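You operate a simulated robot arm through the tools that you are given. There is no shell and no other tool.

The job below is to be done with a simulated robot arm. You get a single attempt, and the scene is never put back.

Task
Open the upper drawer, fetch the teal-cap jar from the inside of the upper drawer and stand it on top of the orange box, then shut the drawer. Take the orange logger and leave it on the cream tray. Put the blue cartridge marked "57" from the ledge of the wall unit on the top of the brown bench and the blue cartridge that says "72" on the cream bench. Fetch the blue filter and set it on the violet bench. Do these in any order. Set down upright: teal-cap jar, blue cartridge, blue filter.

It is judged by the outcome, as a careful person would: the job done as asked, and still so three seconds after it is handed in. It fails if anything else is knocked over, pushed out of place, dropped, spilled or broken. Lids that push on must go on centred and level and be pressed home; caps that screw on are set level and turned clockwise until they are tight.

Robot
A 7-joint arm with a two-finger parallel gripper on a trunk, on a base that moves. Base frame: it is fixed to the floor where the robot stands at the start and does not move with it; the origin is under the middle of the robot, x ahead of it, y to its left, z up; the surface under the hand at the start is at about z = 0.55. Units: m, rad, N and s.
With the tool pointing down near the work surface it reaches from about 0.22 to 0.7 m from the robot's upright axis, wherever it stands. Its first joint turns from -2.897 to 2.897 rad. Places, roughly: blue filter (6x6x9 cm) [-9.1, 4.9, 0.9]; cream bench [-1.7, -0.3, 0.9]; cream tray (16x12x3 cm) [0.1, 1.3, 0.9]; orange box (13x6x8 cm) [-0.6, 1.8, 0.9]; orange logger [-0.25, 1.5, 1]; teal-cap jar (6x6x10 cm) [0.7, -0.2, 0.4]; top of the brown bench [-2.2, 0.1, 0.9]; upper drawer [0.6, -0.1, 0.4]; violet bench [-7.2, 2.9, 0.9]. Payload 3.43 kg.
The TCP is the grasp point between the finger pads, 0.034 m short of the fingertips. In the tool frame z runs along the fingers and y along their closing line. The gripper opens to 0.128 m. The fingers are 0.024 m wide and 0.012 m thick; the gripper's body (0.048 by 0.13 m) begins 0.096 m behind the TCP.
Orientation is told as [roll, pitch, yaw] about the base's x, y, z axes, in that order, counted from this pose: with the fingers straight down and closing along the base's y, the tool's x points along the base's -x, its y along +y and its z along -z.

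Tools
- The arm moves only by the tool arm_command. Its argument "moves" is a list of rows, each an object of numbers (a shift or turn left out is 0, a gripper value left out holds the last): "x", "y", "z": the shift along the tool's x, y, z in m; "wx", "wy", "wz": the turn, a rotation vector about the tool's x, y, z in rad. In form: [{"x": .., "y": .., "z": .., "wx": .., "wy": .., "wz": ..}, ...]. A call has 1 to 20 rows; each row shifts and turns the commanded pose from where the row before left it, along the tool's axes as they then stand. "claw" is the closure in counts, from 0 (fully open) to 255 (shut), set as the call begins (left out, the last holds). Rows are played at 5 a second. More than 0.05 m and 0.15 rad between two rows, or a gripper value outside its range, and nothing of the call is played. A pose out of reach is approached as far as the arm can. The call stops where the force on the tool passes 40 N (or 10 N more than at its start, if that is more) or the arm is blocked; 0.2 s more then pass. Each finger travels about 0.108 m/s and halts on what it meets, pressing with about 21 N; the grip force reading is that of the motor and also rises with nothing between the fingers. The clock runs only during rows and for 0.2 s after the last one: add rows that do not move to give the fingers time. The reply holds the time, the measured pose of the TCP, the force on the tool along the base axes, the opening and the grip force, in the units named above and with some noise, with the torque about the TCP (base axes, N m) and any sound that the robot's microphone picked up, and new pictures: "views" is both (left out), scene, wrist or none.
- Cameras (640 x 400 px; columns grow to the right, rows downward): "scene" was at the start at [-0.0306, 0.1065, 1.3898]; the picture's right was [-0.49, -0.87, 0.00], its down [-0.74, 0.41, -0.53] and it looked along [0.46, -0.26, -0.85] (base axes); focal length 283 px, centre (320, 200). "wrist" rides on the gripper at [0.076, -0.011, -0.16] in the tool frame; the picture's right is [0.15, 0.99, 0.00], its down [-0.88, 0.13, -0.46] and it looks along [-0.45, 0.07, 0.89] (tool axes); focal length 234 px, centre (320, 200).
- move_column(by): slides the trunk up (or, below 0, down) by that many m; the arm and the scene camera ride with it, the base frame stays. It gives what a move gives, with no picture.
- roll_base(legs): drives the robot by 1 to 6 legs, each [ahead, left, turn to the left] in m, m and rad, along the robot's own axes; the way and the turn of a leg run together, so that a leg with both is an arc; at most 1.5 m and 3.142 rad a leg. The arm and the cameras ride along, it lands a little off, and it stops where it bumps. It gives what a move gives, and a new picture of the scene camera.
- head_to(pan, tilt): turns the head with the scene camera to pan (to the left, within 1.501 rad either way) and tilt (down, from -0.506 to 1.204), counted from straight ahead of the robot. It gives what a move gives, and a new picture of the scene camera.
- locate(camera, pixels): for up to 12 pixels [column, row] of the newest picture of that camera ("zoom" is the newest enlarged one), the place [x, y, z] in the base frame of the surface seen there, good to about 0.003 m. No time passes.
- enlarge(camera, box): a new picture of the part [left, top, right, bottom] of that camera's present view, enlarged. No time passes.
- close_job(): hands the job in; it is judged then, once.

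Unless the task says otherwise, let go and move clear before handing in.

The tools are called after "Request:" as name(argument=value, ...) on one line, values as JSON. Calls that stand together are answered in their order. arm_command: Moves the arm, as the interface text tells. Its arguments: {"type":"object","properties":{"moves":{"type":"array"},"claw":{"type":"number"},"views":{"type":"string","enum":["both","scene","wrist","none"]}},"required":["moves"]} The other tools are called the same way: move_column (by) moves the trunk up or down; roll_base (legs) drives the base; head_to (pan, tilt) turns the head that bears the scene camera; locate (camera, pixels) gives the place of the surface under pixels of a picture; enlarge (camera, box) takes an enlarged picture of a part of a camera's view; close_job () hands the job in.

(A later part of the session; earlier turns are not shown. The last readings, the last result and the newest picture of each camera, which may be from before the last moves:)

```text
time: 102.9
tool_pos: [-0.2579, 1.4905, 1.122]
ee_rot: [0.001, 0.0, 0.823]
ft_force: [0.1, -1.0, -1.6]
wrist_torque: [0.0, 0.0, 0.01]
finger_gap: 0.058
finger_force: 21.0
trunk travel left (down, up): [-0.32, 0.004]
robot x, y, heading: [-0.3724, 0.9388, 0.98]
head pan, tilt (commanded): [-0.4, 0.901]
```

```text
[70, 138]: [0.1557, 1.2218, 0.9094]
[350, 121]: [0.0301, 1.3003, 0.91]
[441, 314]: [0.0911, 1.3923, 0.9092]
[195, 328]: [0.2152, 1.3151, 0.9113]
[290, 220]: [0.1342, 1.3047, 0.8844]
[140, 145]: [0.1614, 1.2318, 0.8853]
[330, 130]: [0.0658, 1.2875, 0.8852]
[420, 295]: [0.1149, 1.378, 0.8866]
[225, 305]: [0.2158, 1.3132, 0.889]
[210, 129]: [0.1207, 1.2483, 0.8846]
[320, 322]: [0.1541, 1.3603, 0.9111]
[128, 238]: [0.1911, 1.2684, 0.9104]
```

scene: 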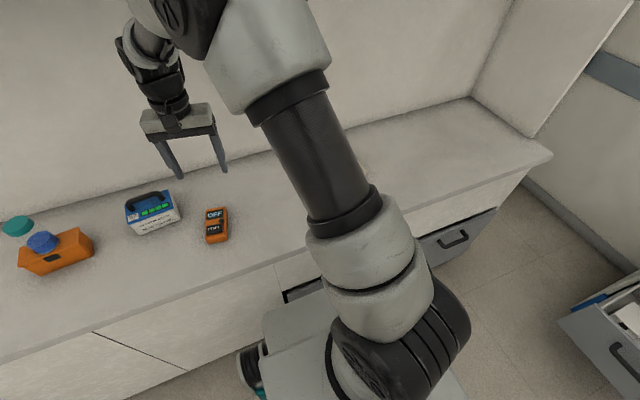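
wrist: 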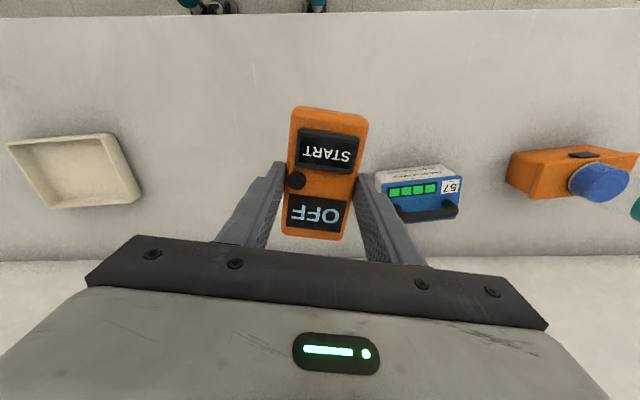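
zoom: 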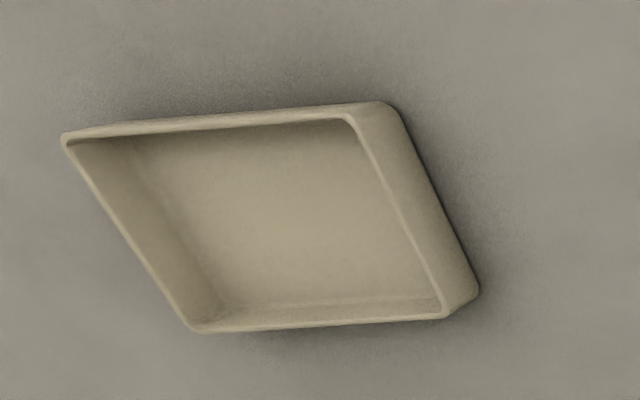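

The tray's centre is (0.123, 1.307), its long axis -0.565 rad and its floor z 0.885. I'll carry the logger over and turn it to line up with the tray.

Request:
arm_command(moves=[{"x": -0.0139, "y": -0.04485}, {"x": -0.0139, "y": -0.04485}, {"x": -0.0139, "y": -0.04485}, {"x": -0.0139, "y": -0.04485}, {"x": -0.0139, "y": -0.04485}, {"x": -0.0139, "y": -0.04485}, {"x": -0.0139, "y": -0.04485}, {"x": -0.0139, "y": -0.04485}, {"x": -0.0138, "y": -0.0449}, {}], views="none")

Request:
arm_command(moves=[{"wz": 0.1388}, {"wz": 0.1388}, {"wz": 0.1388}, {"wz": 0.1388}, {"wz": 0.1388}, {"wz": 0.1388}, {"wz": 0.1388}, {"wz": 0.1388}, {"wz": 0.1388}, {"wz": 0.1388}, {}], views="both")

```text
time: 105.1
tool_pos: [0.1268, 1.3086, 1.1252]
ee_rot: [0.0, 0.001, 0.822]
ft_force: [0.4, -0.6, -0.8]
wrist_torque: [-0.02, 0.02, -0.06]
finger_gap: 0.0578
finger_force: 21.3
trunk travel left (down, up): [-0.32, 0.004]
robot x, y, heading: [-0.3712, 0.9363, 0.98]
head pan, tilt (commanded): [-0.4, 0.901]
```

```text
time: 107.5
tool_pos: [0.1234, 1.3082, 1.1236]
ee_rot: [0.0, 0.001, -0.568]
ft_force: [-1.1, -0.3, -1.1]
wrist_torque: [0.01, -0.04, 0.01]
finger_gap: 0.0575
finger_force: 20.6
trunk travel left (down, up): [-0.32, 0.004]
robot x, y, heading: [-0.3699, 0.9447, 0.984]
head pan, tilt (commanded): [-0.4, 0.901]
```

scene: 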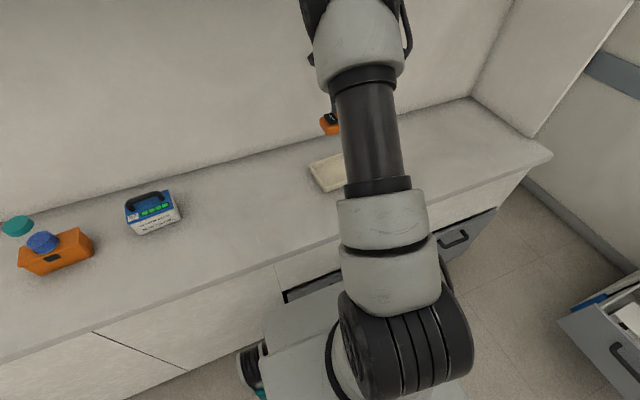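
wrist: 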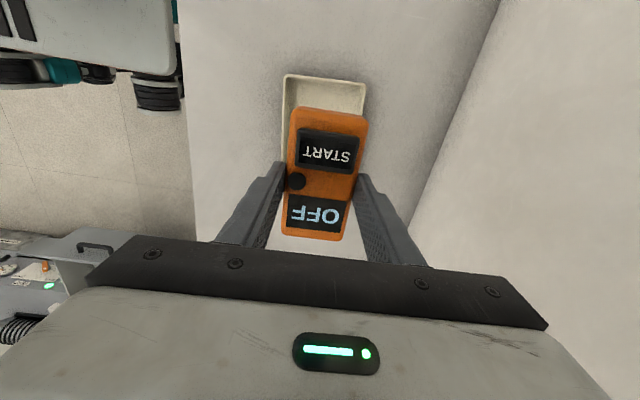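

The hand is over the tray and aligned at (0.123, 1.308), yaw -0.568. I'll descend most of the way and check.

Request:
arm_command(moves=[{"z": 0.04}, {"z": 0.04}, {"z": 0.04}, {"z": 0.03}, {}], views="both")

Request:
enlarge(camera="wrist", box=[200, 40, 460, 260])

```text
time: 108.7
tool_pos: [0.1253, 1.3071, 0.9711]
ee_rot: [0.0, 0.001, -0.564]
ft_force: [0.7, 0.6, -2.3]
wrist_torque: [0.0, 0.0, -0.01]
finger_gap: 0.0575
finger_force: 20.9
trunk travel left (down, up): [-0.32, 0.004]
robot x, y, heading: [-0.3727, 0.9391, 0.983]
head pan, tilt (commanded): [-0.4, 0.901]
```

scene: 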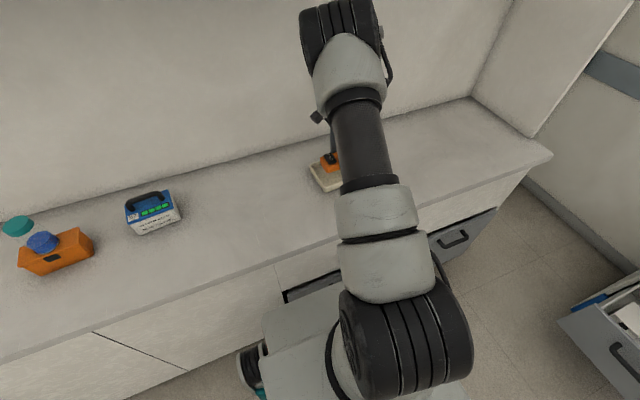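
wrist: 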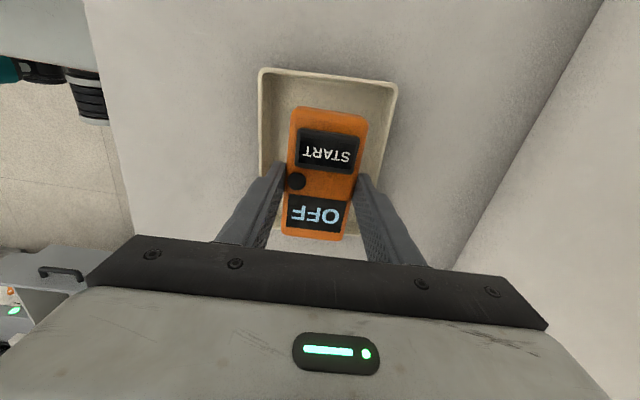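

```text
1.82 times, centred on (330, 150) of wrist
```

zoom: 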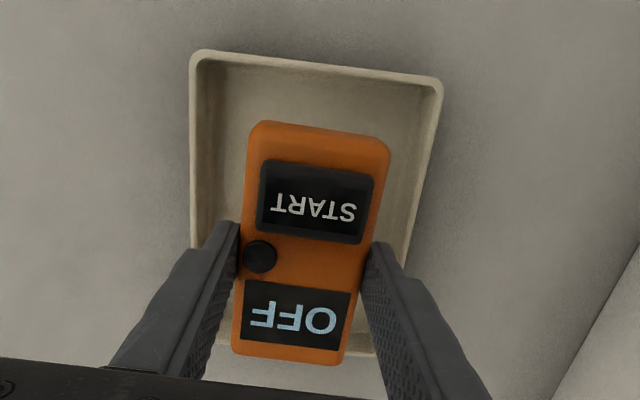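

The logger is well inside the tray's outline, with about 12 mm of room for each finger. I'll lower it to the tray floor in small steps.

Request:
arm_command(moves=[{"x": 0.001, "z": 0.015}, {"z": 0.015}, {"z": 0.01}, {}], views="none")

Request:
arm_command(moves=[{"z": 0.002}, {"z": 0.002}, {}], views="wrist")

```text
time: 109.7
tool_pos: [0.1244, 1.3069, 0.9326]
ee_rot: [0.0, 0.002, -0.565]
ft_force: [1.1, -0.7, -1.5]
wrist_torque: [-0.02, 0.01, -0.03]
finger_gap: 0.0578
finger_force: 21.0
trunk travel left (down, up): [-0.32, 0.004]
robot x, y, heading: [-0.3691, 0.94, 0.981]
head pan, tilt (commanded): [-0.4, 0.901]
```

```text
time: 110.5
tool_pos: [0.1227, 1.3088, 0.9276]
ee_rot: [0.0, -0.001, -0.565]
ft_force: [0.2, -0.4, -2.0]
wrist_torque: [-0.01, 0.02, 0.01]
finger_gap: 0.0576
finger_force: 21.6
trunk travel left (down, up): [-0.32, 0.004]
robot x, y, heading: [-0.3713, 0.9371, 0.982]
head pan, tilt (commanded): [-0.4, 0.901]
```

wrist: 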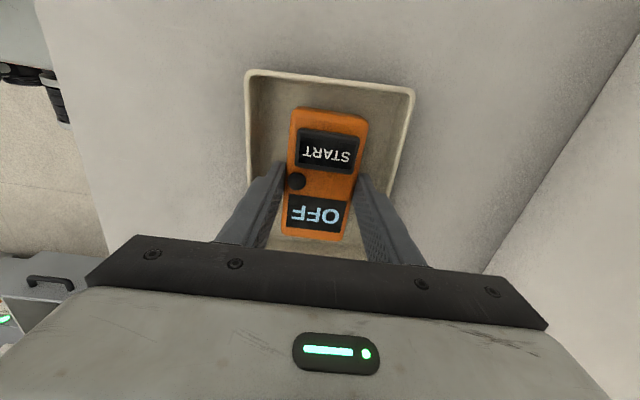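

Request:
arm_command(moves=[{"z": 0.0015}, {}], views="none")

Request:
arm_command(moves=[{"z": 0.0015}, {}], views="none")

```text
time: 111.1
tool_pos: [0.1237, 1.3098, 0.9269]
ee_rot: [-0.002, 0.0, -0.565]
ft_force: [0.0, -0.4, -2.0]
wrist_torque: [-0.02, -0.01, 0.02]
finger_gap: 0.0575
finger_force: 21.3
trunk travel left (down, up): [-0.32, 0.004]
robot x, y, heading: [-0.3698, 0.9421, 0.979]
head pan, tilt (commanded): [-0.4, 0.901]
```

```text
time: 111.7
tool_pos: [0.1235, 1.3081, 0.9278]
ee_rot: [0.002, 0.001, -0.566]
ft_force: [-2.7, 1.3, 8.3]
wrist_torque: [-0.05, 0.25, -0.03]
finger_gap: 0.0576
finger_force: 20.6
trunk travel left (down, up): [-0.32, 0.004]
robot x, y, heading: [-0.3737, 0.9397, 0.984]
head pan, tilt (commanded): [-0.4, 0.901]
```

It has touched down, with 8 N upward. I'll open the fingers just slightly so they stay clear of the tray walls, then lift.

Request:
arm_command(moves=[{}, {}, {"z": -0.01}, {"z": -0.03}, {"z": -0.04}, {"z": -0.04}, {"z": -0.04}, {}], claw=113, views="both")

Request:
enlarge(camera="wrist", box=[200, 40, 460, 220])

```text
time: 113.5
tool_pos: [0.1227, 1.3118, 1.0856]
ee_rot: [0.0, 0.0, -0.566]
ft_force: [0.4, 0.6, 0.2]
wrist_torque: [0.03, 0.01, 0.0]
finger_gap: 0.0712
finger_force: 0.1
trunk travel left (down, up): [-0.32, 0.004]
robot x, y, heading: [-0.3718, 0.9384, 0.986]
head pan, tilt (commanded): [-0.4, 0.901]
```

scene: 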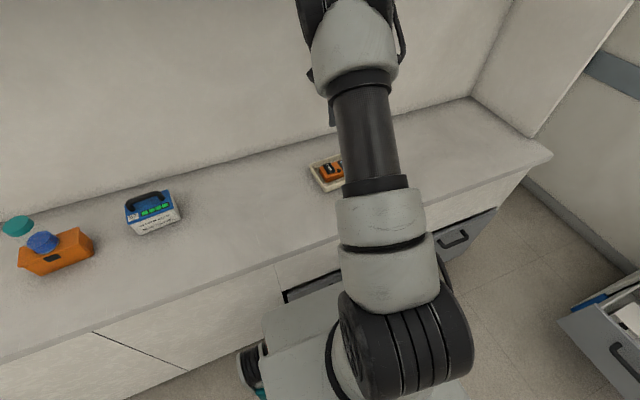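
wrist: 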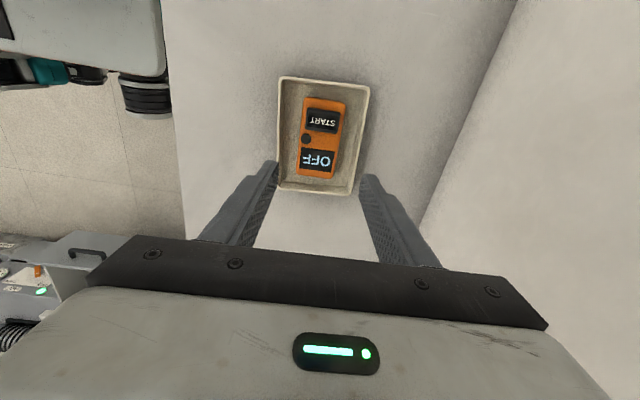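

```text
2.22 times, centred on (330, 130) of wrist
```

zoom: 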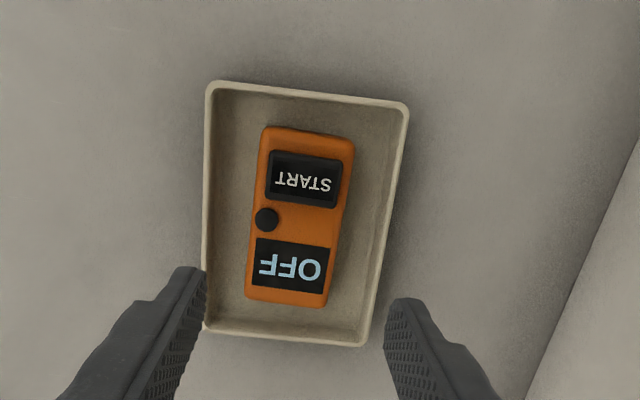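

The logger lies flat inside the cream tray. Next I'll rotate the hand back, retract, and drive over to shut the drawer.

Request:
arm_command(moves=[{"wz": -0.141, "z": -0.02}, {"wz": -0.141, "z": -0.02}, {"wz": -0.141}, {"wz": -0.141}, {"wz": -0.141}, {"wz": -0.141}, {"wz": -0.141}, {"wz": -0.141}, {"wz": -0.141}, {"wz": -0.141}, {"wz": -0.139}, {"x": 0.04, "y": 0.03}, {"x": 0.04, "y": 0.03}, {"x": 0.04, "y": 0.03}, {"x": 0.02, "y": 0.03}, {}], claw=255, views="none")

Request:
roll_base(legs=[[-0.29, 0, 0], [0, -0.383, 0], [0, 0, -1.583]])

Request:
head_to(pan=0.15, tilt=0.95)

```text
time: 116.9
tool_pos: [-0.054, 1.2585, 1.1261]
ee_rot: [-0.002, 0.0, 0.985]
ft_force: [-0.3, -0.4, -0.1]
wrist_torque: [0.03, 0.0, 0.02]
finger_gap: 0.0
finger_force: 20.9
trunk travel left (down, up): [-0.32, 0.004]
robot x, y, heading: [-0.3709, 0.9403, 0.98]
head pan, tilt (commanded): [-0.4, 0.901]
```

```text
time: 126.5
tool_pos: [0.0988, 0.182, 1.1262]
ee_rot: [0.0, -0.001, -0.584]
ft_force: [-0.3, 0.4, 0.1]
wrist_torque: [0.0, -0.01, 0.0]
finger_gap: 0.0001
finger_force: 20.7
trunk travel left (down, up): [-0.32, 0.004]
robot x, y, heading: [-0.2209, 0.496, -0.582]
head pan, tilt (commanded): [-0.4, 0.901]
```

scene: 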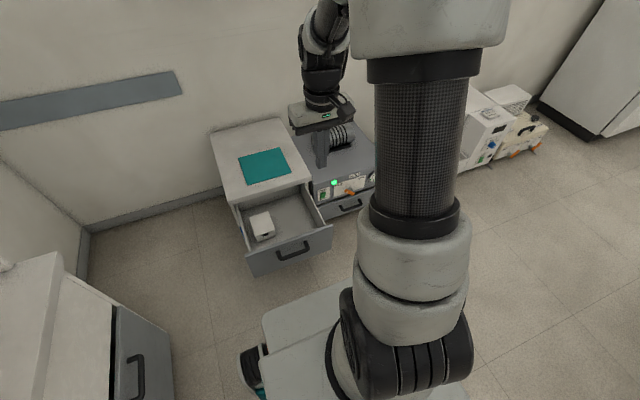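

```text
time: 127.5
tool_pos: [0.0969, 0.1818, 1.1259]
ee_rot: [-0.001, 0.0, -0.585]
ft_force: [-0.3, 0.8, -0.4]
wrist_torque: [0.0, 0.01, 0.0]
finger_gap: 0.0
finger_force: 21.6
trunk travel left (down, up): [-0.32, 0.004]
robot x, y, heading: [-0.2213, 0.4998, -0.585]
head pan, tilt (commanded): [0.15, 0.949]
```

scene: 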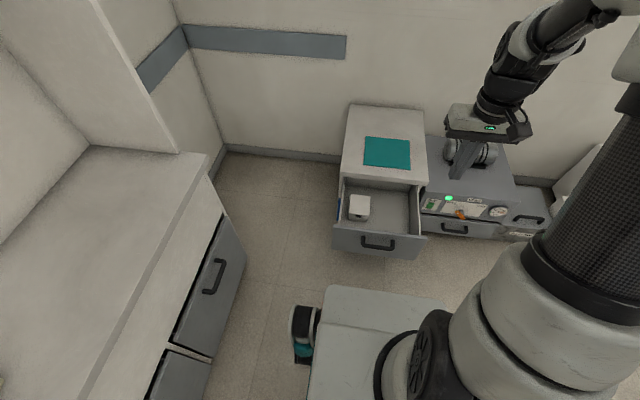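

The open drawer is ahead with its handle at (378,243). I'll measure it.

Request:
enlarge(camera="scene", box=[320, 180, 440, 270])

```text
4.44 times, centred on (380, 225) of scene
```

zoom: 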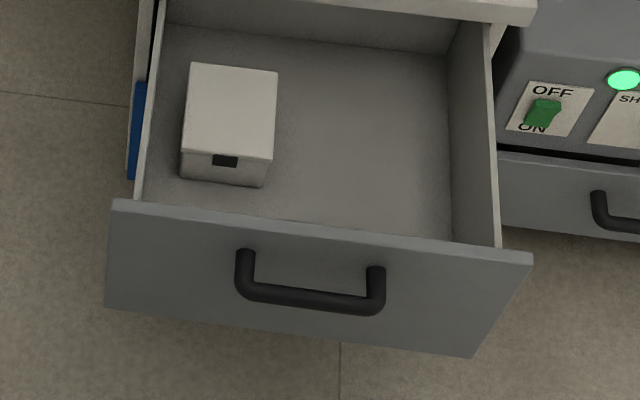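

Request:
locate(camera="zoom", pixels=[[310, 300], [270, 295], [350, 303], [310, 270], [150, 240], [470, 280], [115, 205], [530, 258], [310, 330]])

```text
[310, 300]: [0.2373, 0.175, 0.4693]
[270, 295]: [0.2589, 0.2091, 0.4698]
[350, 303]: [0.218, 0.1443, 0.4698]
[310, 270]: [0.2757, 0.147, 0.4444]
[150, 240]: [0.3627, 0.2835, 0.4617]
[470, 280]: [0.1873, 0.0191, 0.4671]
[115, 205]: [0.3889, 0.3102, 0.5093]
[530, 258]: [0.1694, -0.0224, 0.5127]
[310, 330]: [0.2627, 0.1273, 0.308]
```

The bar is at (0.237, 0.175, 0.465), so it needs pushing about 0.314 m. I'll lower the hand, fingers closed, just outside the bar.

Request:
move_column(by=-0.31)

Request:
arm_command(moves=[{"x": -0.03, "y": 0.03}, {"x": -0.03, "y": 0.03}, {"x": -0.015, "y": 0.011}, {"z": 0.045}, {"z": 0.045}, {"z": 0.045}, {"z": 0.045}, {"z": 0.045}, {"z": 0.045}, {"z": 0.04}, {}], claw=255, views="scene")

```text
time: 130.6
tool_pos: [0.0975, 0.1832, 0.8157]
ee_rot: [0.0, 0.0, -0.585]
ft_force: [0.0, -0.2, -0.9]
wrist_torque: [0.01, 0.03, -0.03]
finger_gap: 0.0
finger_force: 20.9
trunk travel left (down, up): [-0.01, 0.314]
robot x, y, heading: [-0.2209, 0.501, -0.584]
head pan, tilt (commanded): [0.15, 0.949]
```

```text
time: 133.0
tool_pos: [0.2013, 0.2009, 0.5058]
ee_rot: [0.0, -0.002, -0.584]
ft_force: [-0.2, 0.6, 0.7]
wrist_torque: [-0.03, 0.04, 0.0]
finger_gap: 0.0
finger_force: 20.9
trunk travel left (down, up): [-0.01, 0.314]
robot x, y, heading: [-0.2212, 0.5025, -0.59]
head pan, tilt (commanded): [0.15, 0.949]
```

scene: 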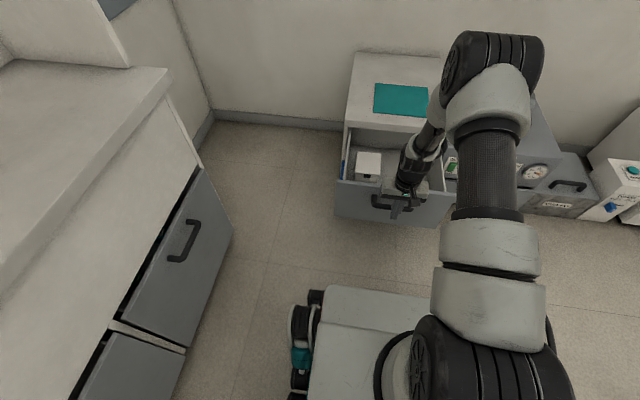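

The hand sits 4.4 cm in front of the bar. I'll lower it to bar height and then nudge forward until it touches.

Request:
arm_command(moves=[{"z": 0.02}, {"z": 0.013}, {}, {"x": -0.02}, {"x": -0.01}, {}], views="both")

Request:
enlarge(camera="scene", box=[320, 130, 470, 230])

```text
time: 134.4
tool_pos: [0.2257, 0.1832, 0.4746]
ee_rot: [0.0, 0.0, -0.584]
ft_force: [0.3, -0.1, 0.1]
wrist_torque: [-0.03, -0.01, -0.01]
finger_gap: 0.0
finger_force: 21.5
trunk travel left (down, up): [-0.01, 0.314]
robot x, y, heading: [-0.2207, 0.4987, -0.586]
head pan, tilt (commanded): [0.15, 0.949]
```

scene: 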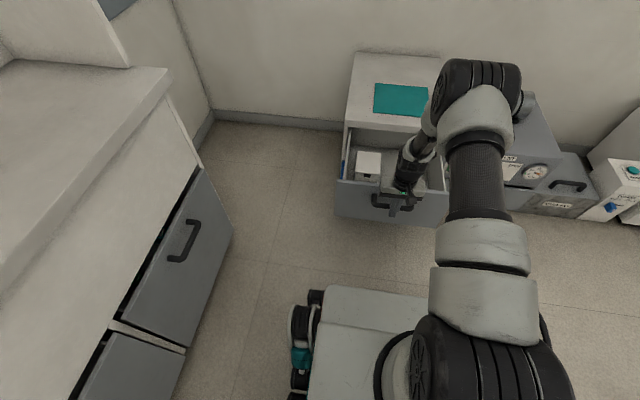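
wrist: 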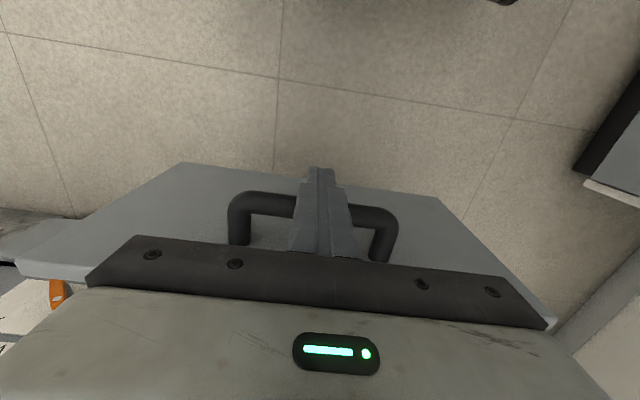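

```text
4.00 times, centred on (395, 180) of scene
```

zoom: 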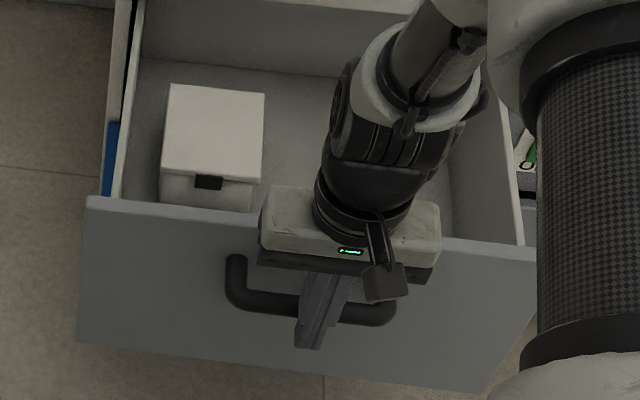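

The closed fingers are just outside the bar's middle. I'll push with the arm first to feel the resistance.

Request:
arm_command(moves=[{"x": -0.015}, {"x": -0.02}, {"x": -0.02}, {"x": -0.02}, {"x": -0.02}, {}], views="both")

```text
time: 135.8
tool_pos: [0.3037, 0.1292, 0.4739]
ee_rot: [0.0, 0.0, -0.584]
ft_force: [0.4, -0.2, 0.4]
wrist_torque: [0.01, 0.03, 0.04]
finger_gap: 0.0
finger_force: 20.6
trunk travel left (down, up): [-0.01, 0.314]
robot x, y, heading: [-0.2207, 0.4997, -0.589]
head pan, tilt (commanded): [0.15, 0.949]
```

scene: 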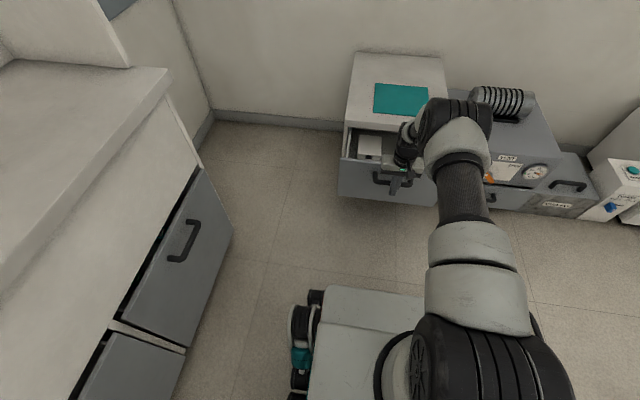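
wrist: 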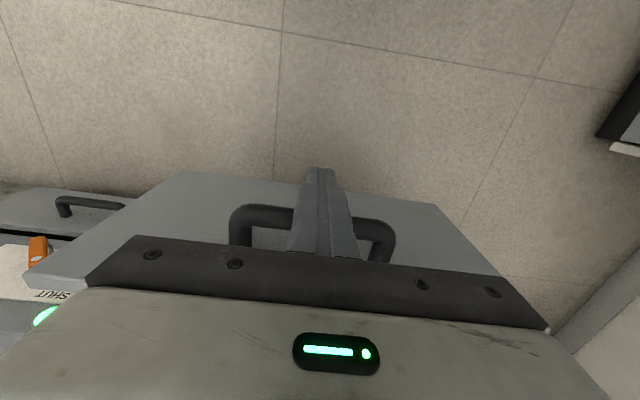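

The drawer moves with almost no resistance and about 0.21 m remains. I'll push most of that by driving forward and finish gently with the arm.

Request:
roll_base(legs=[[0.18, 0, 0]])

Request:
arm_command(moves=[{"x": -0.008}, {"x": -0.008}, {"x": -0.008}, {}], views="both")

```text
time: 137.3
tool_pos: [0.449, 0.0327, 0.4728]
ee_rot: [0.001, 0.001, -0.584]
ft_force: [0.2, -0.7, -0.4]
wrist_torque: [-0.02, 0.0, 0.02]
finger_gap: 0.0002
finger_force: 21.2
trunk travel left (down, up): [-0.01, 0.314]
robot x, y, heading: [-0.0726, 0.4005, -0.586]
head pan, tilt (commanded): [0.15, 0.949]
```

scene: 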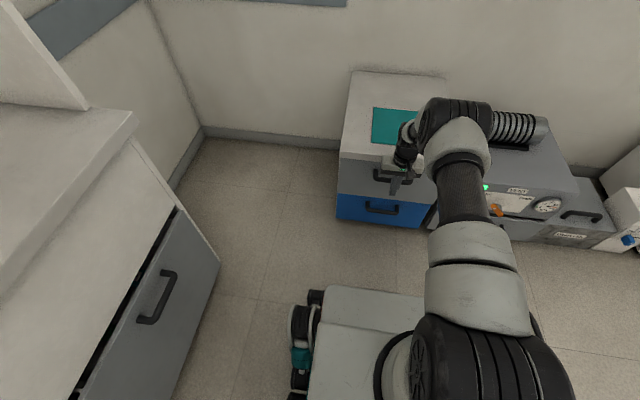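

```text
time: 138.3
tool_pos: [0.4712, 0.02, 0.4729]
ee_rot: [-0.002, 0.001, -0.584]
ft_force: [0.2, 0.1, -0.8]
wrist_torque: [-0.01, 0.0, 0.01]
finger_gap: 0.0
finger_force: 20.8
trunk travel left (down, up): [-0.01, 0.314]
robot x, y, heading: [-0.072, 0.4032, -0.583]
head pan, tilt (commanded): [0.15, 0.949]
```

scene: 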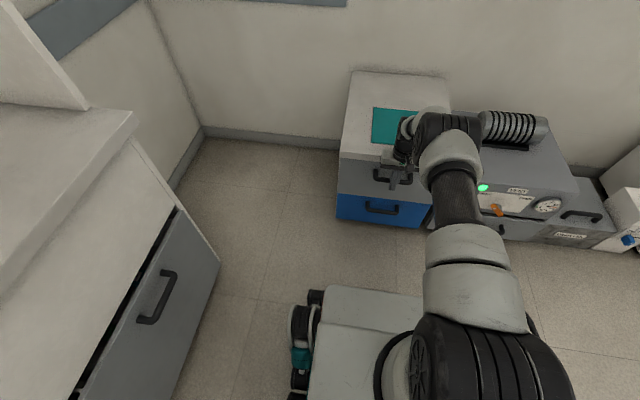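
wrist: 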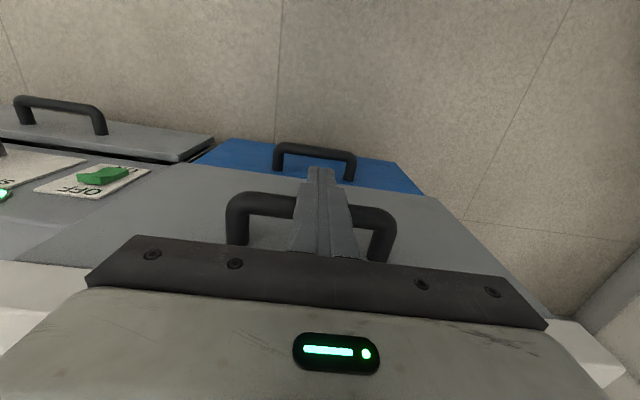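

Only about 1.5 cm remains. I'll press on in small steps until the force shows it is home.

Request:
arm_command(moves=[{"x": -0.004}, {"x": -0.004}, {"x": -0.004}, {}], views="none")

Request:
arm_command(moves=[{"x": -0.003}, {"x": -0.003}, {}], views="none")

```text
time: 139.3
tool_pos: [0.481, 0.0137, 0.4724]
ee_rot: [0.002, 0.0, -0.584]
ft_force: [-0.1, 0.8, 0.7]
wrist_torque: [0.01, 0.02, 0.03]
finger_gap: 0.0
finger_force: 20.9
trunk travel left (down, up): [-0.01, 0.314]
robot x, y, heading: [-0.0709, 0.3988, -0.585]
head pan, tilt (commanded): [0.15, 0.949]
```

```text
time: 140.1
tool_pos: [0.482, 0.0118, 0.4716]
ee_rot: [0.0, 0.009, -0.585]
ft_force: [-24.9, 16.2, 10.0]
wrist_torque: [0.21, 0.14, -0.01]
finger_gap: 0.0
finger_force: 21.2
trunk travel left (down, up): [-0.01, 0.314]
robot x, y, heading: [-0.0753, 0.4018, -0.586]
head pan, tilt (commanded): [0.15, 0.949]
```

There is a firm stop at exactly the predicted closed position. I'll back off and check the drawer.

Request:
arm_command(moves=[{"x": 0.02}, {"x": 0.03}, {"x": 0.04}, {"x": 0.04, "z": -0.02}, {"x": 0.04, "z": -0.03}, {"z": -0.04}, {"z": -0.04}, {"z": -0.04}, {}], views="scene")

Request:
enlarge(camera="scene", box=[310, 130, 470, 240])

```text
time: 142.1
tool_pos: [0.3403, 0.1026, 0.6446]
ee_rot: [-0.001, 0.0, -0.584]
ft_force: [-0.2, 0.9, -1.3]
wrist_torque: [0.0, 0.02, -0.02]
finger_gap: 0.0002
finger_force: 20.9
trunk travel left (down, up): [-0.01, 0.314]
robot x, y, heading: [-0.0752, 0.4038, -0.583]
head pan, tilt (commanded): [0.15, 0.949]
```

scene: 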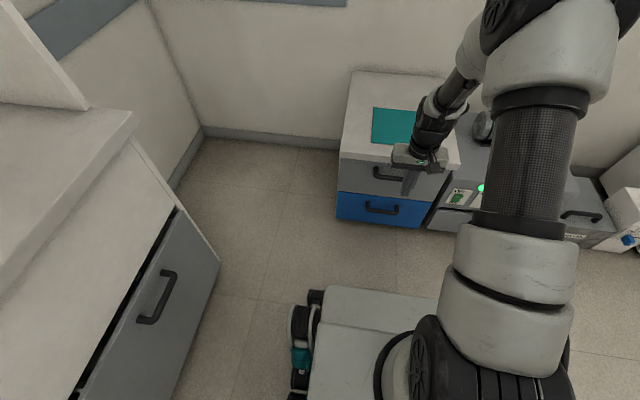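

```text
3.64 times, centred on (390, 185) of scene
```

zoom: 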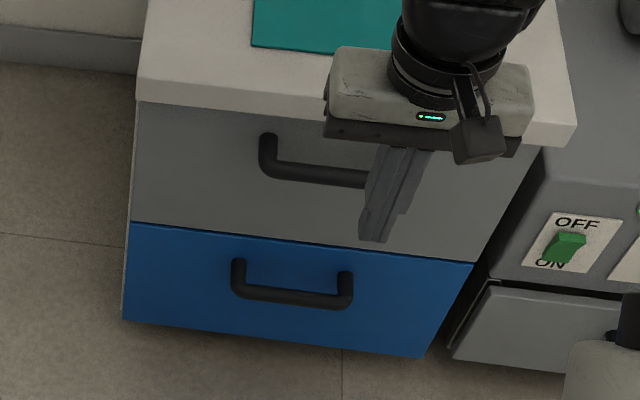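

The drawer is fully shut. I'll raise the trunk, back away and turn towards the counter, then survey the benches.

Request:
move_column(by=0.31)

Request:
roll_base(legs=[[-0.5, -0.1, 0], [0, 0, 1.57]])

Request:
head_to(pan=1.45, tilt=0.6)

```text
time: 145.2
tool_pos: [0.3423, 0.1025, 0.9548]
ee_rot: [0.0, -0.001, -0.584]
ft_force: [-0.4, -0.8, 0.4]
wrist_torque: [-0.03, 0.0, 0.0]
finger_gap: 0.0
finger_force: 21.8
trunk travel left (down, up): [-0.32, 0.004]
robot x, y, heading: [-0.0719, 0.4015, -0.585]
head pan, tilt (commanded): [0.15, 0.949]
```

```text
time: 152.0
tool_pos: [-0.2321, 0.9977, 0.9544]
ee_rot: [0.0, -0.001, 0.963]
ft_force: [0.1, -0.2, -0.4]
wrist_torque: [0.04, -0.01, 0.04]
finger_gap: 0.0
finger_force: 20.5
trunk travel left (down, up): [-0.32, 0.004]
robot x, y, heading: [-0.5445, 0.5918, 0.958]
head pan, tilt (commanded): [0.15, 0.949]
```

scene: 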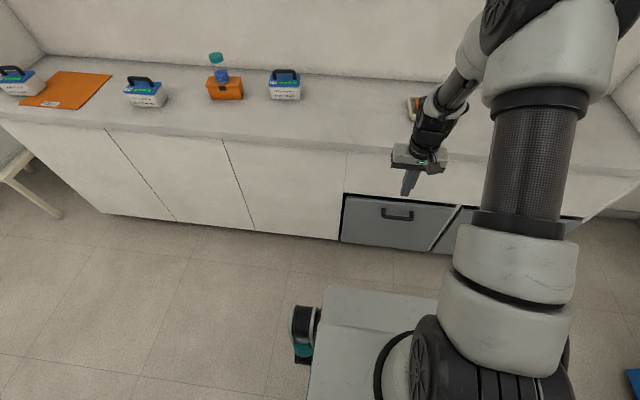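

```text
time: 153.4
tool_pos: [-0.2323, 0.9961, 0.9535]
ee_rot: [0.001, 0.001, 0.963]
ft_force: [-0.5, 0.4, 0.0]
wrist_torque: [0.0, -0.02, 0.0]
finger_gap: 0.0001
finger_force: 21.0
trunk travel left (down, up): [-0.32, 0.004]
robot x, y, heading: [-0.5384, 0.5894, 0.966]
head pan, tilt (commanded): [1.45, 0.6]
```

scene: 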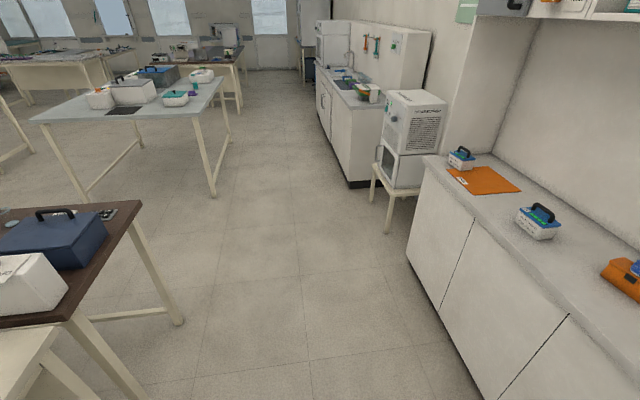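

The brown bench is at the left, with corners near (138,202) and (70,318), and the cream bench is next to it. I'll measure them.

Request:
locate(camera="scene", pixels=[[137, 203], [72, 318], [100, 240], [20, 345], [50, 340], [60, 235], [20, 285], [110, 210], [180, 320], [35, 125], [230, 85], [130, 105]])

Request:
enlarge(camera="scene", box=[0, 180, 200, 400])

```text
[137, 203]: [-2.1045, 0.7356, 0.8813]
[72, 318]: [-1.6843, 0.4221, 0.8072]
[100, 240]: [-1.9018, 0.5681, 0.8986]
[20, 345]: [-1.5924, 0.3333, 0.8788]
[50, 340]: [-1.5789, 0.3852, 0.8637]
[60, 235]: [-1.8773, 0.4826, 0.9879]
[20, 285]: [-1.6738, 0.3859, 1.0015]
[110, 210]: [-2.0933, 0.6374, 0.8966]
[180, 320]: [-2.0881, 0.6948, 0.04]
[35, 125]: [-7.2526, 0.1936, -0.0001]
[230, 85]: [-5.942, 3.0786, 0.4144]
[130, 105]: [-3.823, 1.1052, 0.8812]
```

```text
1.82 times, centred on (100, 290) of scene
```

zoom: 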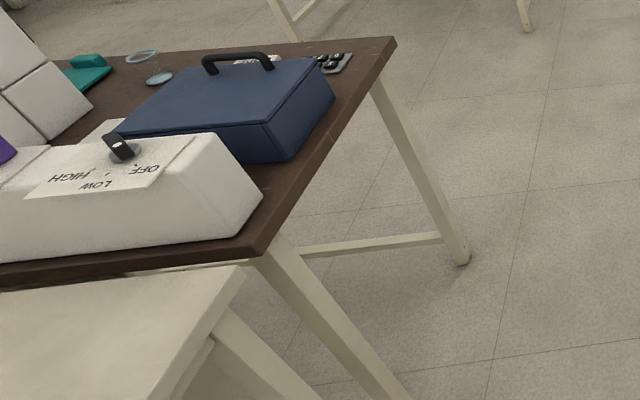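

The brown bench end is crowded with instruments, so I'll need a view from its other side later. First I'll raise the hand and drive up to the "57" cartridge.

Request:
arm_command(moves=[{"z": -0.04}, {"z": -0.04}, {"z": -0.04}, {"z": -0.04}, {}], claw=100, views="none")

Request:
roll_base(legs=[[0, 0.465, 0.02], [0.38, 0, 0]])

Request:
head_to(pan=0.0, tilt=0.85)

```text
time: 154.7
tool_pos: [-0.2298, 0.9941, 1.1138]
ee_rot: [-0.001, -0.001, 0.964]
ft_force: [0.3, -0.2, 0.3]
wrist_torque: [0.05, 0.05, 0.02]
finger_gap: 0.0775
finger_force: 0.1
trunk travel left (down, up): [-0.32, 0.004]
robot x, y, heading: [-0.5373, 0.5888, 0.962]
head pan, tilt (commanded): [1.45, 0.6]
```

```text
time: 161.6
tool_pos: [-0.4171, 1.5766, 1.1124]
ee_rot: [0.001, -0.001, 0.991]
ft_force: [-0.3, 0.3, -0.3]
wrist_torque: [-0.01, 0.0, 0.0]
finger_gap: 0.0777
finger_force: 0.0
trunk travel left (down, up): [-0.32, 0.004]
robot x, y, heading: [-0.7204, 1.1646, 0.993]
head pan, tilt (commanded): [1.45, 0.6]
```

scene: 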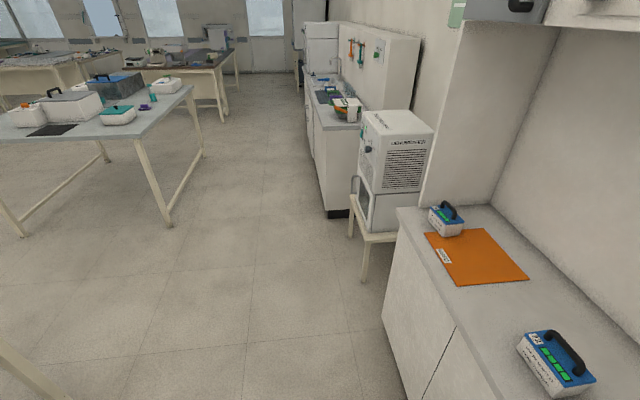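

```text
time: 163.2
tool_pos: [-0.4175, 1.5776, 1.1134]
ee_rot: [0.001, 0.0, 0.992]
ft_force: [0.9, 0.0, 0.9]
wrist_torque: [0.0, 0.0, 0.02]
finger_gap: 0.0776
finger_force: 0.1
trunk travel left (down, up): [-0.32, 0.004]
robot x, y, heading: [-0.7154, 1.1628, 0.986]
head pan, tilt (commanded): [0.0, 0.85]
```

scene: 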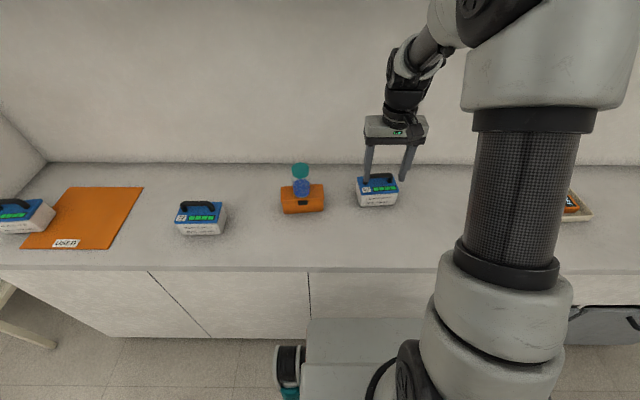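

Cartridge "57" is at (378,188), just below the hand. I'll zoom in on it and measure its handle.

Request:
enlarge(camera="scene", box=[320, 110, 440, 220])

Request:
enlarge(camera="wrist", box=[0, 0, 640, 400])

```text
3.64 times, centred on (380, 165) of scene
```

zoom: 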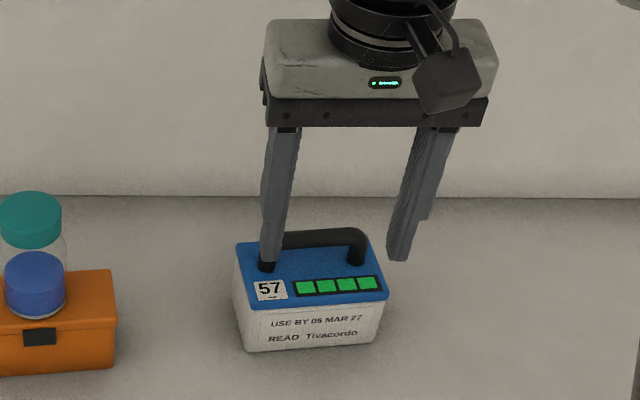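

```text
1.00 times, centred on (320, 200) of wrist (not enlarged: the box is as wide or as high as the picture)
```

zoom: 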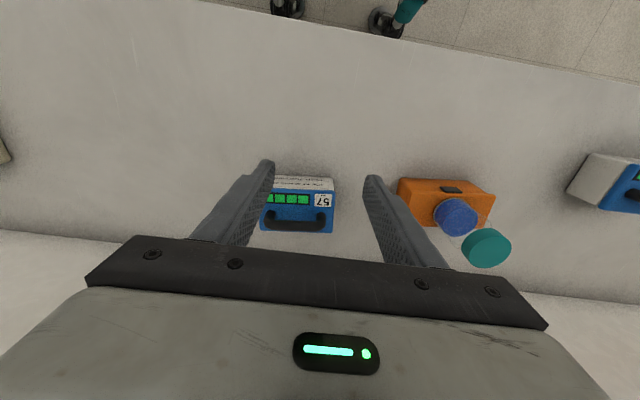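

Request:
locate(camera="wrist", pixels=[[272, 224], [297, 226], [322, 223], [265, 200], [331, 204], [332, 230], [264, 228], [300, 188], [297, 213], [270, 182], [333, 183]])

```text
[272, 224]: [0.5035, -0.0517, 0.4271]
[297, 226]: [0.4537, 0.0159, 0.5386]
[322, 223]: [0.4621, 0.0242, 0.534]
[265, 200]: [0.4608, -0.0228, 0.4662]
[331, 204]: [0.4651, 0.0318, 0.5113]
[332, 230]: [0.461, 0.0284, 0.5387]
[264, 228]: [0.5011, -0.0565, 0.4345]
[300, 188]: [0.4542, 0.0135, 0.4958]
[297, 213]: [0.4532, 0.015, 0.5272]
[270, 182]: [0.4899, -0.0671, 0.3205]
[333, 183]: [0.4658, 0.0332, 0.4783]
```

Those used the old wrist picture; the current wrist view is the newest zoom, so I'll locate on that instead.

Request:
locate(camera="zoom", pixels=[[272, 224], [297, 226], [322, 223], [268, 198], [331, 204], [331, 230], [264, 228], [300, 188], [297, 213], [282, 226], [312, 226]])

```text
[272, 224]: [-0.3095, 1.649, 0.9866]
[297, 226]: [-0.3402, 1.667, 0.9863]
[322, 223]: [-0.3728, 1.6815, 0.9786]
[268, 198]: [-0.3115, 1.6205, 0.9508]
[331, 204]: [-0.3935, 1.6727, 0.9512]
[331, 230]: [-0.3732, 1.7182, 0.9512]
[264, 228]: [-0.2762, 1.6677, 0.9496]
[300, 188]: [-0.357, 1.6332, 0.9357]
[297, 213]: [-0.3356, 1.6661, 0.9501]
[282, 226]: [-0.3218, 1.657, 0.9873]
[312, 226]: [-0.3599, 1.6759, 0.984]
```

The handle bar's centre is about (-0.340, 1.667), its top z 0.987 and its direction ≈2.65 rad, with the body top at 0.951. I'll move over it and turn the hand so the fingers close across the bar.

Request:
arm_command(moves=[{"x": -0.04, "y": -0.005}, {"x": -0.04, "y": -0.005}, {"x": -0.037, "y": -0.006}, {"wz": 0.15}, {"wz": 0.15}, {"wz": 0.15}, {"wz": 0.15}, {"wz": 0.15}, {"wz": 0.15}, {"wz": 0.15}, {"wz": 0.15}, {"wz": 0.15}, {"wz": 0.14}, {}], claw=145, views="both")

```text
time: 166.2
tool_pos: [-0.339, 1.6657, 1.1113]
ee_rot: [0.0, -0.002, -0.5]
ft_force: [0.0, 0.4, -0.3]
wrist_torque: [-0.03, -0.02, -0.01]
finger_gap: 0.0554
finger_force: 0.1
trunk travel left (down, up): [-0.32, 0.004]
robot x, y, heading: [-0.715, 1.1626, 0.992]
head pan, tilt (commanded): [0.0, 0.85]
```

scene: 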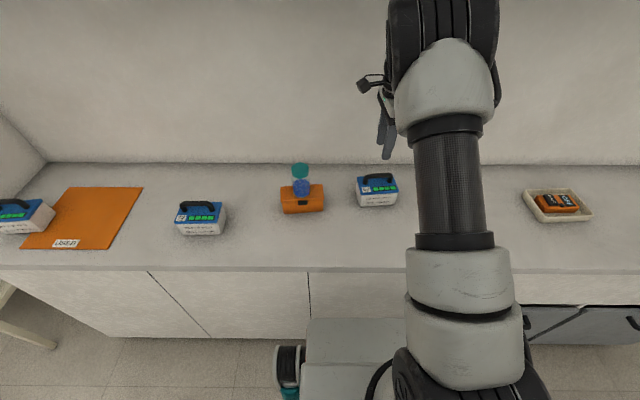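
wrist: 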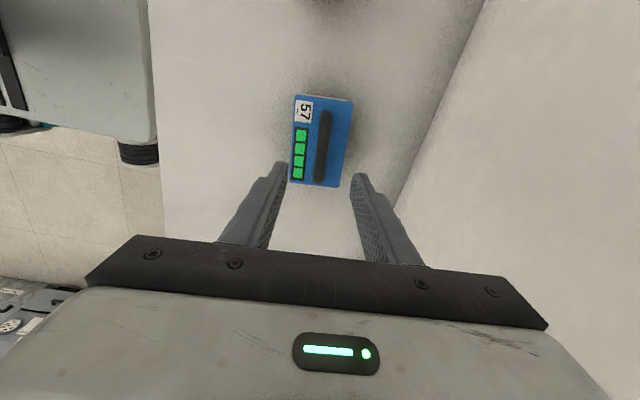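

Request:
enlarge(camera="wrist", box=[260, 80, 380, 200])

```text
3.33 times, centred on (320, 140) of wrist
```

zoom: 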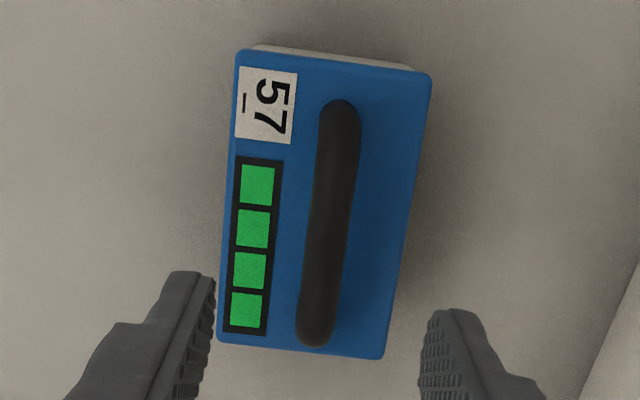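

Request:
locate(camera="zoom", pixels=[[341, 115], [335, 170], [330, 215], [323, 270], [317, 330], [245, 60], [425, 80], [380, 350], [225, 335], [340, 105], [316, 345]])

```text
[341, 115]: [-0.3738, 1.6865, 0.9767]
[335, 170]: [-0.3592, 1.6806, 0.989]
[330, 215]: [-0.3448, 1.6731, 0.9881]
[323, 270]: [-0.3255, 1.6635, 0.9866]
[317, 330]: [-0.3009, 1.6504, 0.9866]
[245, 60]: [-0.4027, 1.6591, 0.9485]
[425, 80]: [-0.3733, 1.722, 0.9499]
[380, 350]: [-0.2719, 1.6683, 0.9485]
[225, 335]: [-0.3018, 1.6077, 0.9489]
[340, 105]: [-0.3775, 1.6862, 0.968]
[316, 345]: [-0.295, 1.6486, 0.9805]
```

The bar's centre is (-0.3365, 1.667) with its axis at -0.479 rad. I'll trim the hand and descend around the handle, keeping the tips above the body.

Request:
arm_command(moves=[{"x": -0.0016, "y": 0.0023, "wz": -0.02}, {"z": 0.04}, {"z": 0.04}, {"z": 0.025}, {"z": 0.013}, {}], views="both")

Request:
enlarge(camera="wrist", box=[200, 50, 440, 260])

```text
time: 167.6
tool_pos: [-0.3379, 1.6702, 0.9934]
ee_rot: [-0.001, 0.0, -0.478]
ft_force: [-0.7, -0.6, 0.8]
wrist_torque: [0.0, 0.0, 0.01]
finger_gap: 0.0552
finger_force: 0.0
trunk travel left (down, up): [-0.32, 0.004]
robot x, y, heading: [-0.7172, 1.1651, 0.984]
head pan, tilt (commanded): [0.0, 0.85]
```

scene: 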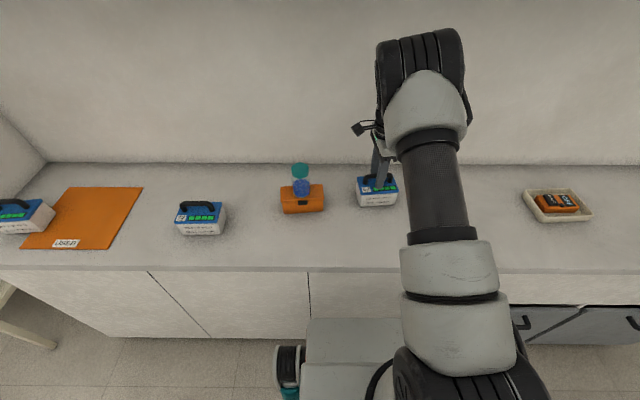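
wrist: 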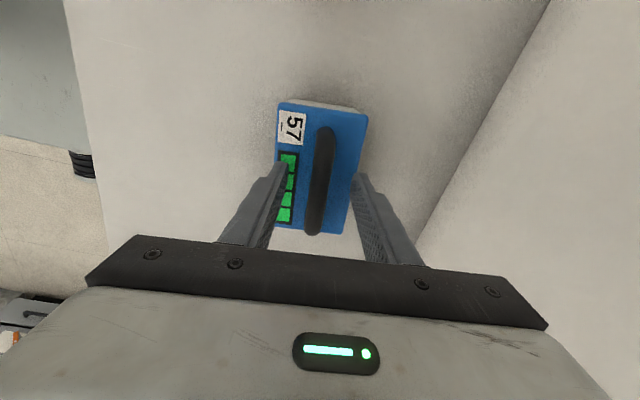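

```text
1.90 times, centred on (320, 155) of wrist
```

zoom: 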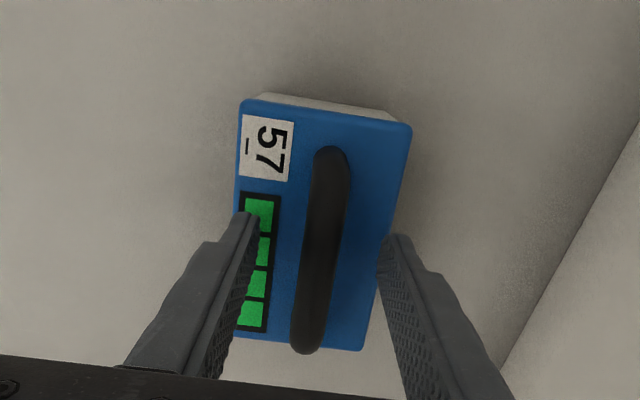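

The bar lies between the fingers, so I'm closing on it.

Request:
arm_command(moves=[{}, {}, {}, {}], claw=255, views="none")

Request:
arm_command(moves=[{"z": -0.01}, {"z": -0.02}, {}, {"z": -0.04}, {"z": -0.04}, {"z": -0.04}, {"z": -0.03}, {}], views="both")

```text
time: 168.6
tool_pos: [-0.3375, 1.6702, 0.9927]
ee_rot: [-0.001, 0.0, -0.477]
ft_force: [-0.6, -0.5, -1.0]
wrist_torque: [-0.01, 0.0, -0.03]
finger_gap: 0.0159
finger_force: 20.9
trunk travel left (down, up): [-0.32, 0.004]
robot x, y, heading: [-0.7142, 1.1627, 0.988]
head pan, tilt (commanded): [0.0, 0.85]
```

```text
time: 170.4
tool_pos: [-0.3364, 1.6662, 1.1754]
ee_rot: [0.001, -0.001, -0.478]
ft_force: [-0.7, 0.6, -4.7]
wrist_torque: [0.02, 0.0, 0.02]
finger_gap: 0.0154
finger_force: 21.1
trunk travel left (down, up): [-0.32, 0.004]
robot x, y, heading: [-0.7169, 1.1616, 0.989]
head pan, tilt (commanded): [0.0, 0.85]
```

scene: 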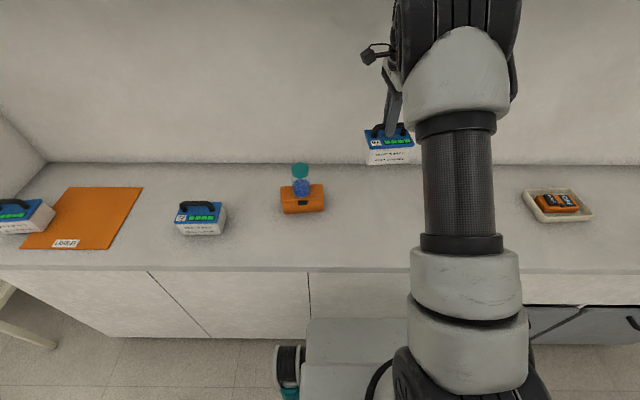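
wrist: 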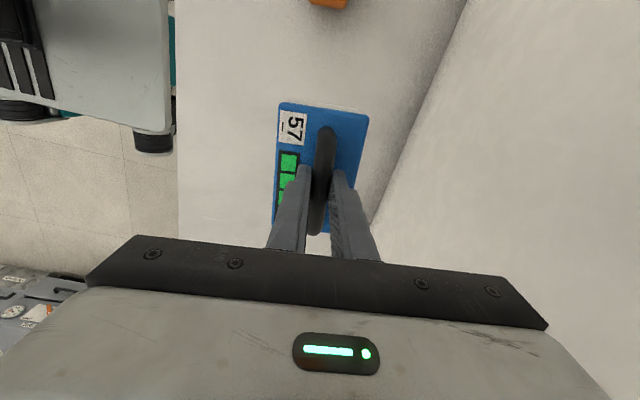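

Cartridge "57" is lifted cleanly. I'll pull it in, back away from the counter and turn along the aisle to view the brown bench.

Request:
arm_command(moves=[{"y": -0.04}, {"y": -0.04}, {"y": -0.04}, {"y": -0.03}, {}], views="none")

Request:
roll_base(legs=[[-0.35, 0, 0], [0, 0, 1.57]])

Request:
head_to(pan=0.75, tilt=0.45)

```text
time: 171.6
tool_pos: [-0.4049, 1.5338, 1.1739]
ee_rot: [0.001, 0.0, -0.478]
ft_force: [-0.3, 0.6, -3.8]
wrist_torque: [0.02, 0.03, -0.02]
finger_gap: 0.0157
finger_force: 21.0
trunk travel left (down, up): [-0.32, 0.004]
robot x, y, heading: [-0.7179, 1.1655, 0.992]
head pan, tilt (commanded): [0.0, 0.85]
```

```text
time: 177.9
tool_pos: [-1.2942, 1.1642, 1.1738]
ee_rot: [0.001, 0.001, 1.135]
ft_force: [-0.6, 0.2, -4.4]
wrist_torque: [0.0, 0.0, 0.02]
finger_gap: 0.0155
finger_force: 20.7
trunk travel left (down, up): [-0.32, 0.004]
robot x, y, heading: [-0.9124, 0.872, 2.609]
head pan, tilt (commanded): [0.0, 0.85]
```

scene: 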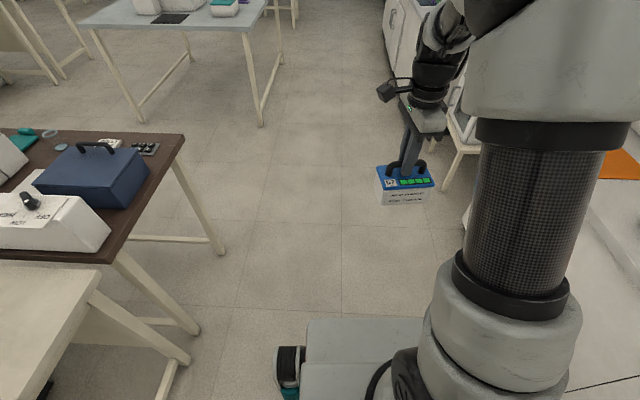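

```text
time: 179.0
tool_pos: [-1.2946, 1.1633, 1.1741]
ee_rot: [0.001, 0.001, 1.135]
ft_force: [0.1, -0.6, -4.0]
wrist_torque: [0.0, 0.03, -0.01]
finger_gap: 0.0158
finger_force: 21.1
trunk travel left (down, up): [-0.32, 0.004]
robot x, y, heading: [-0.9103, 0.8703, 2.607]
head pan, tilt (commanded): [0.75, 0.45]
```

scene: 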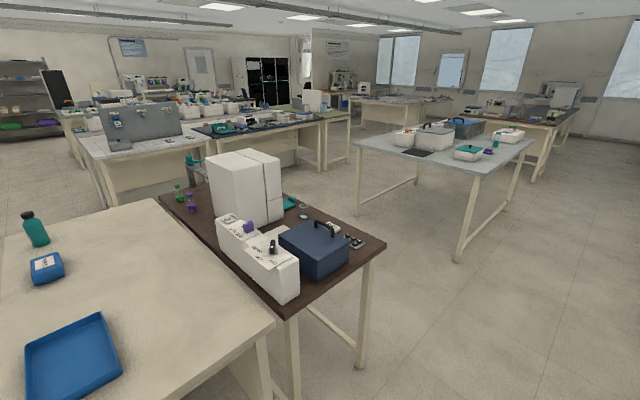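

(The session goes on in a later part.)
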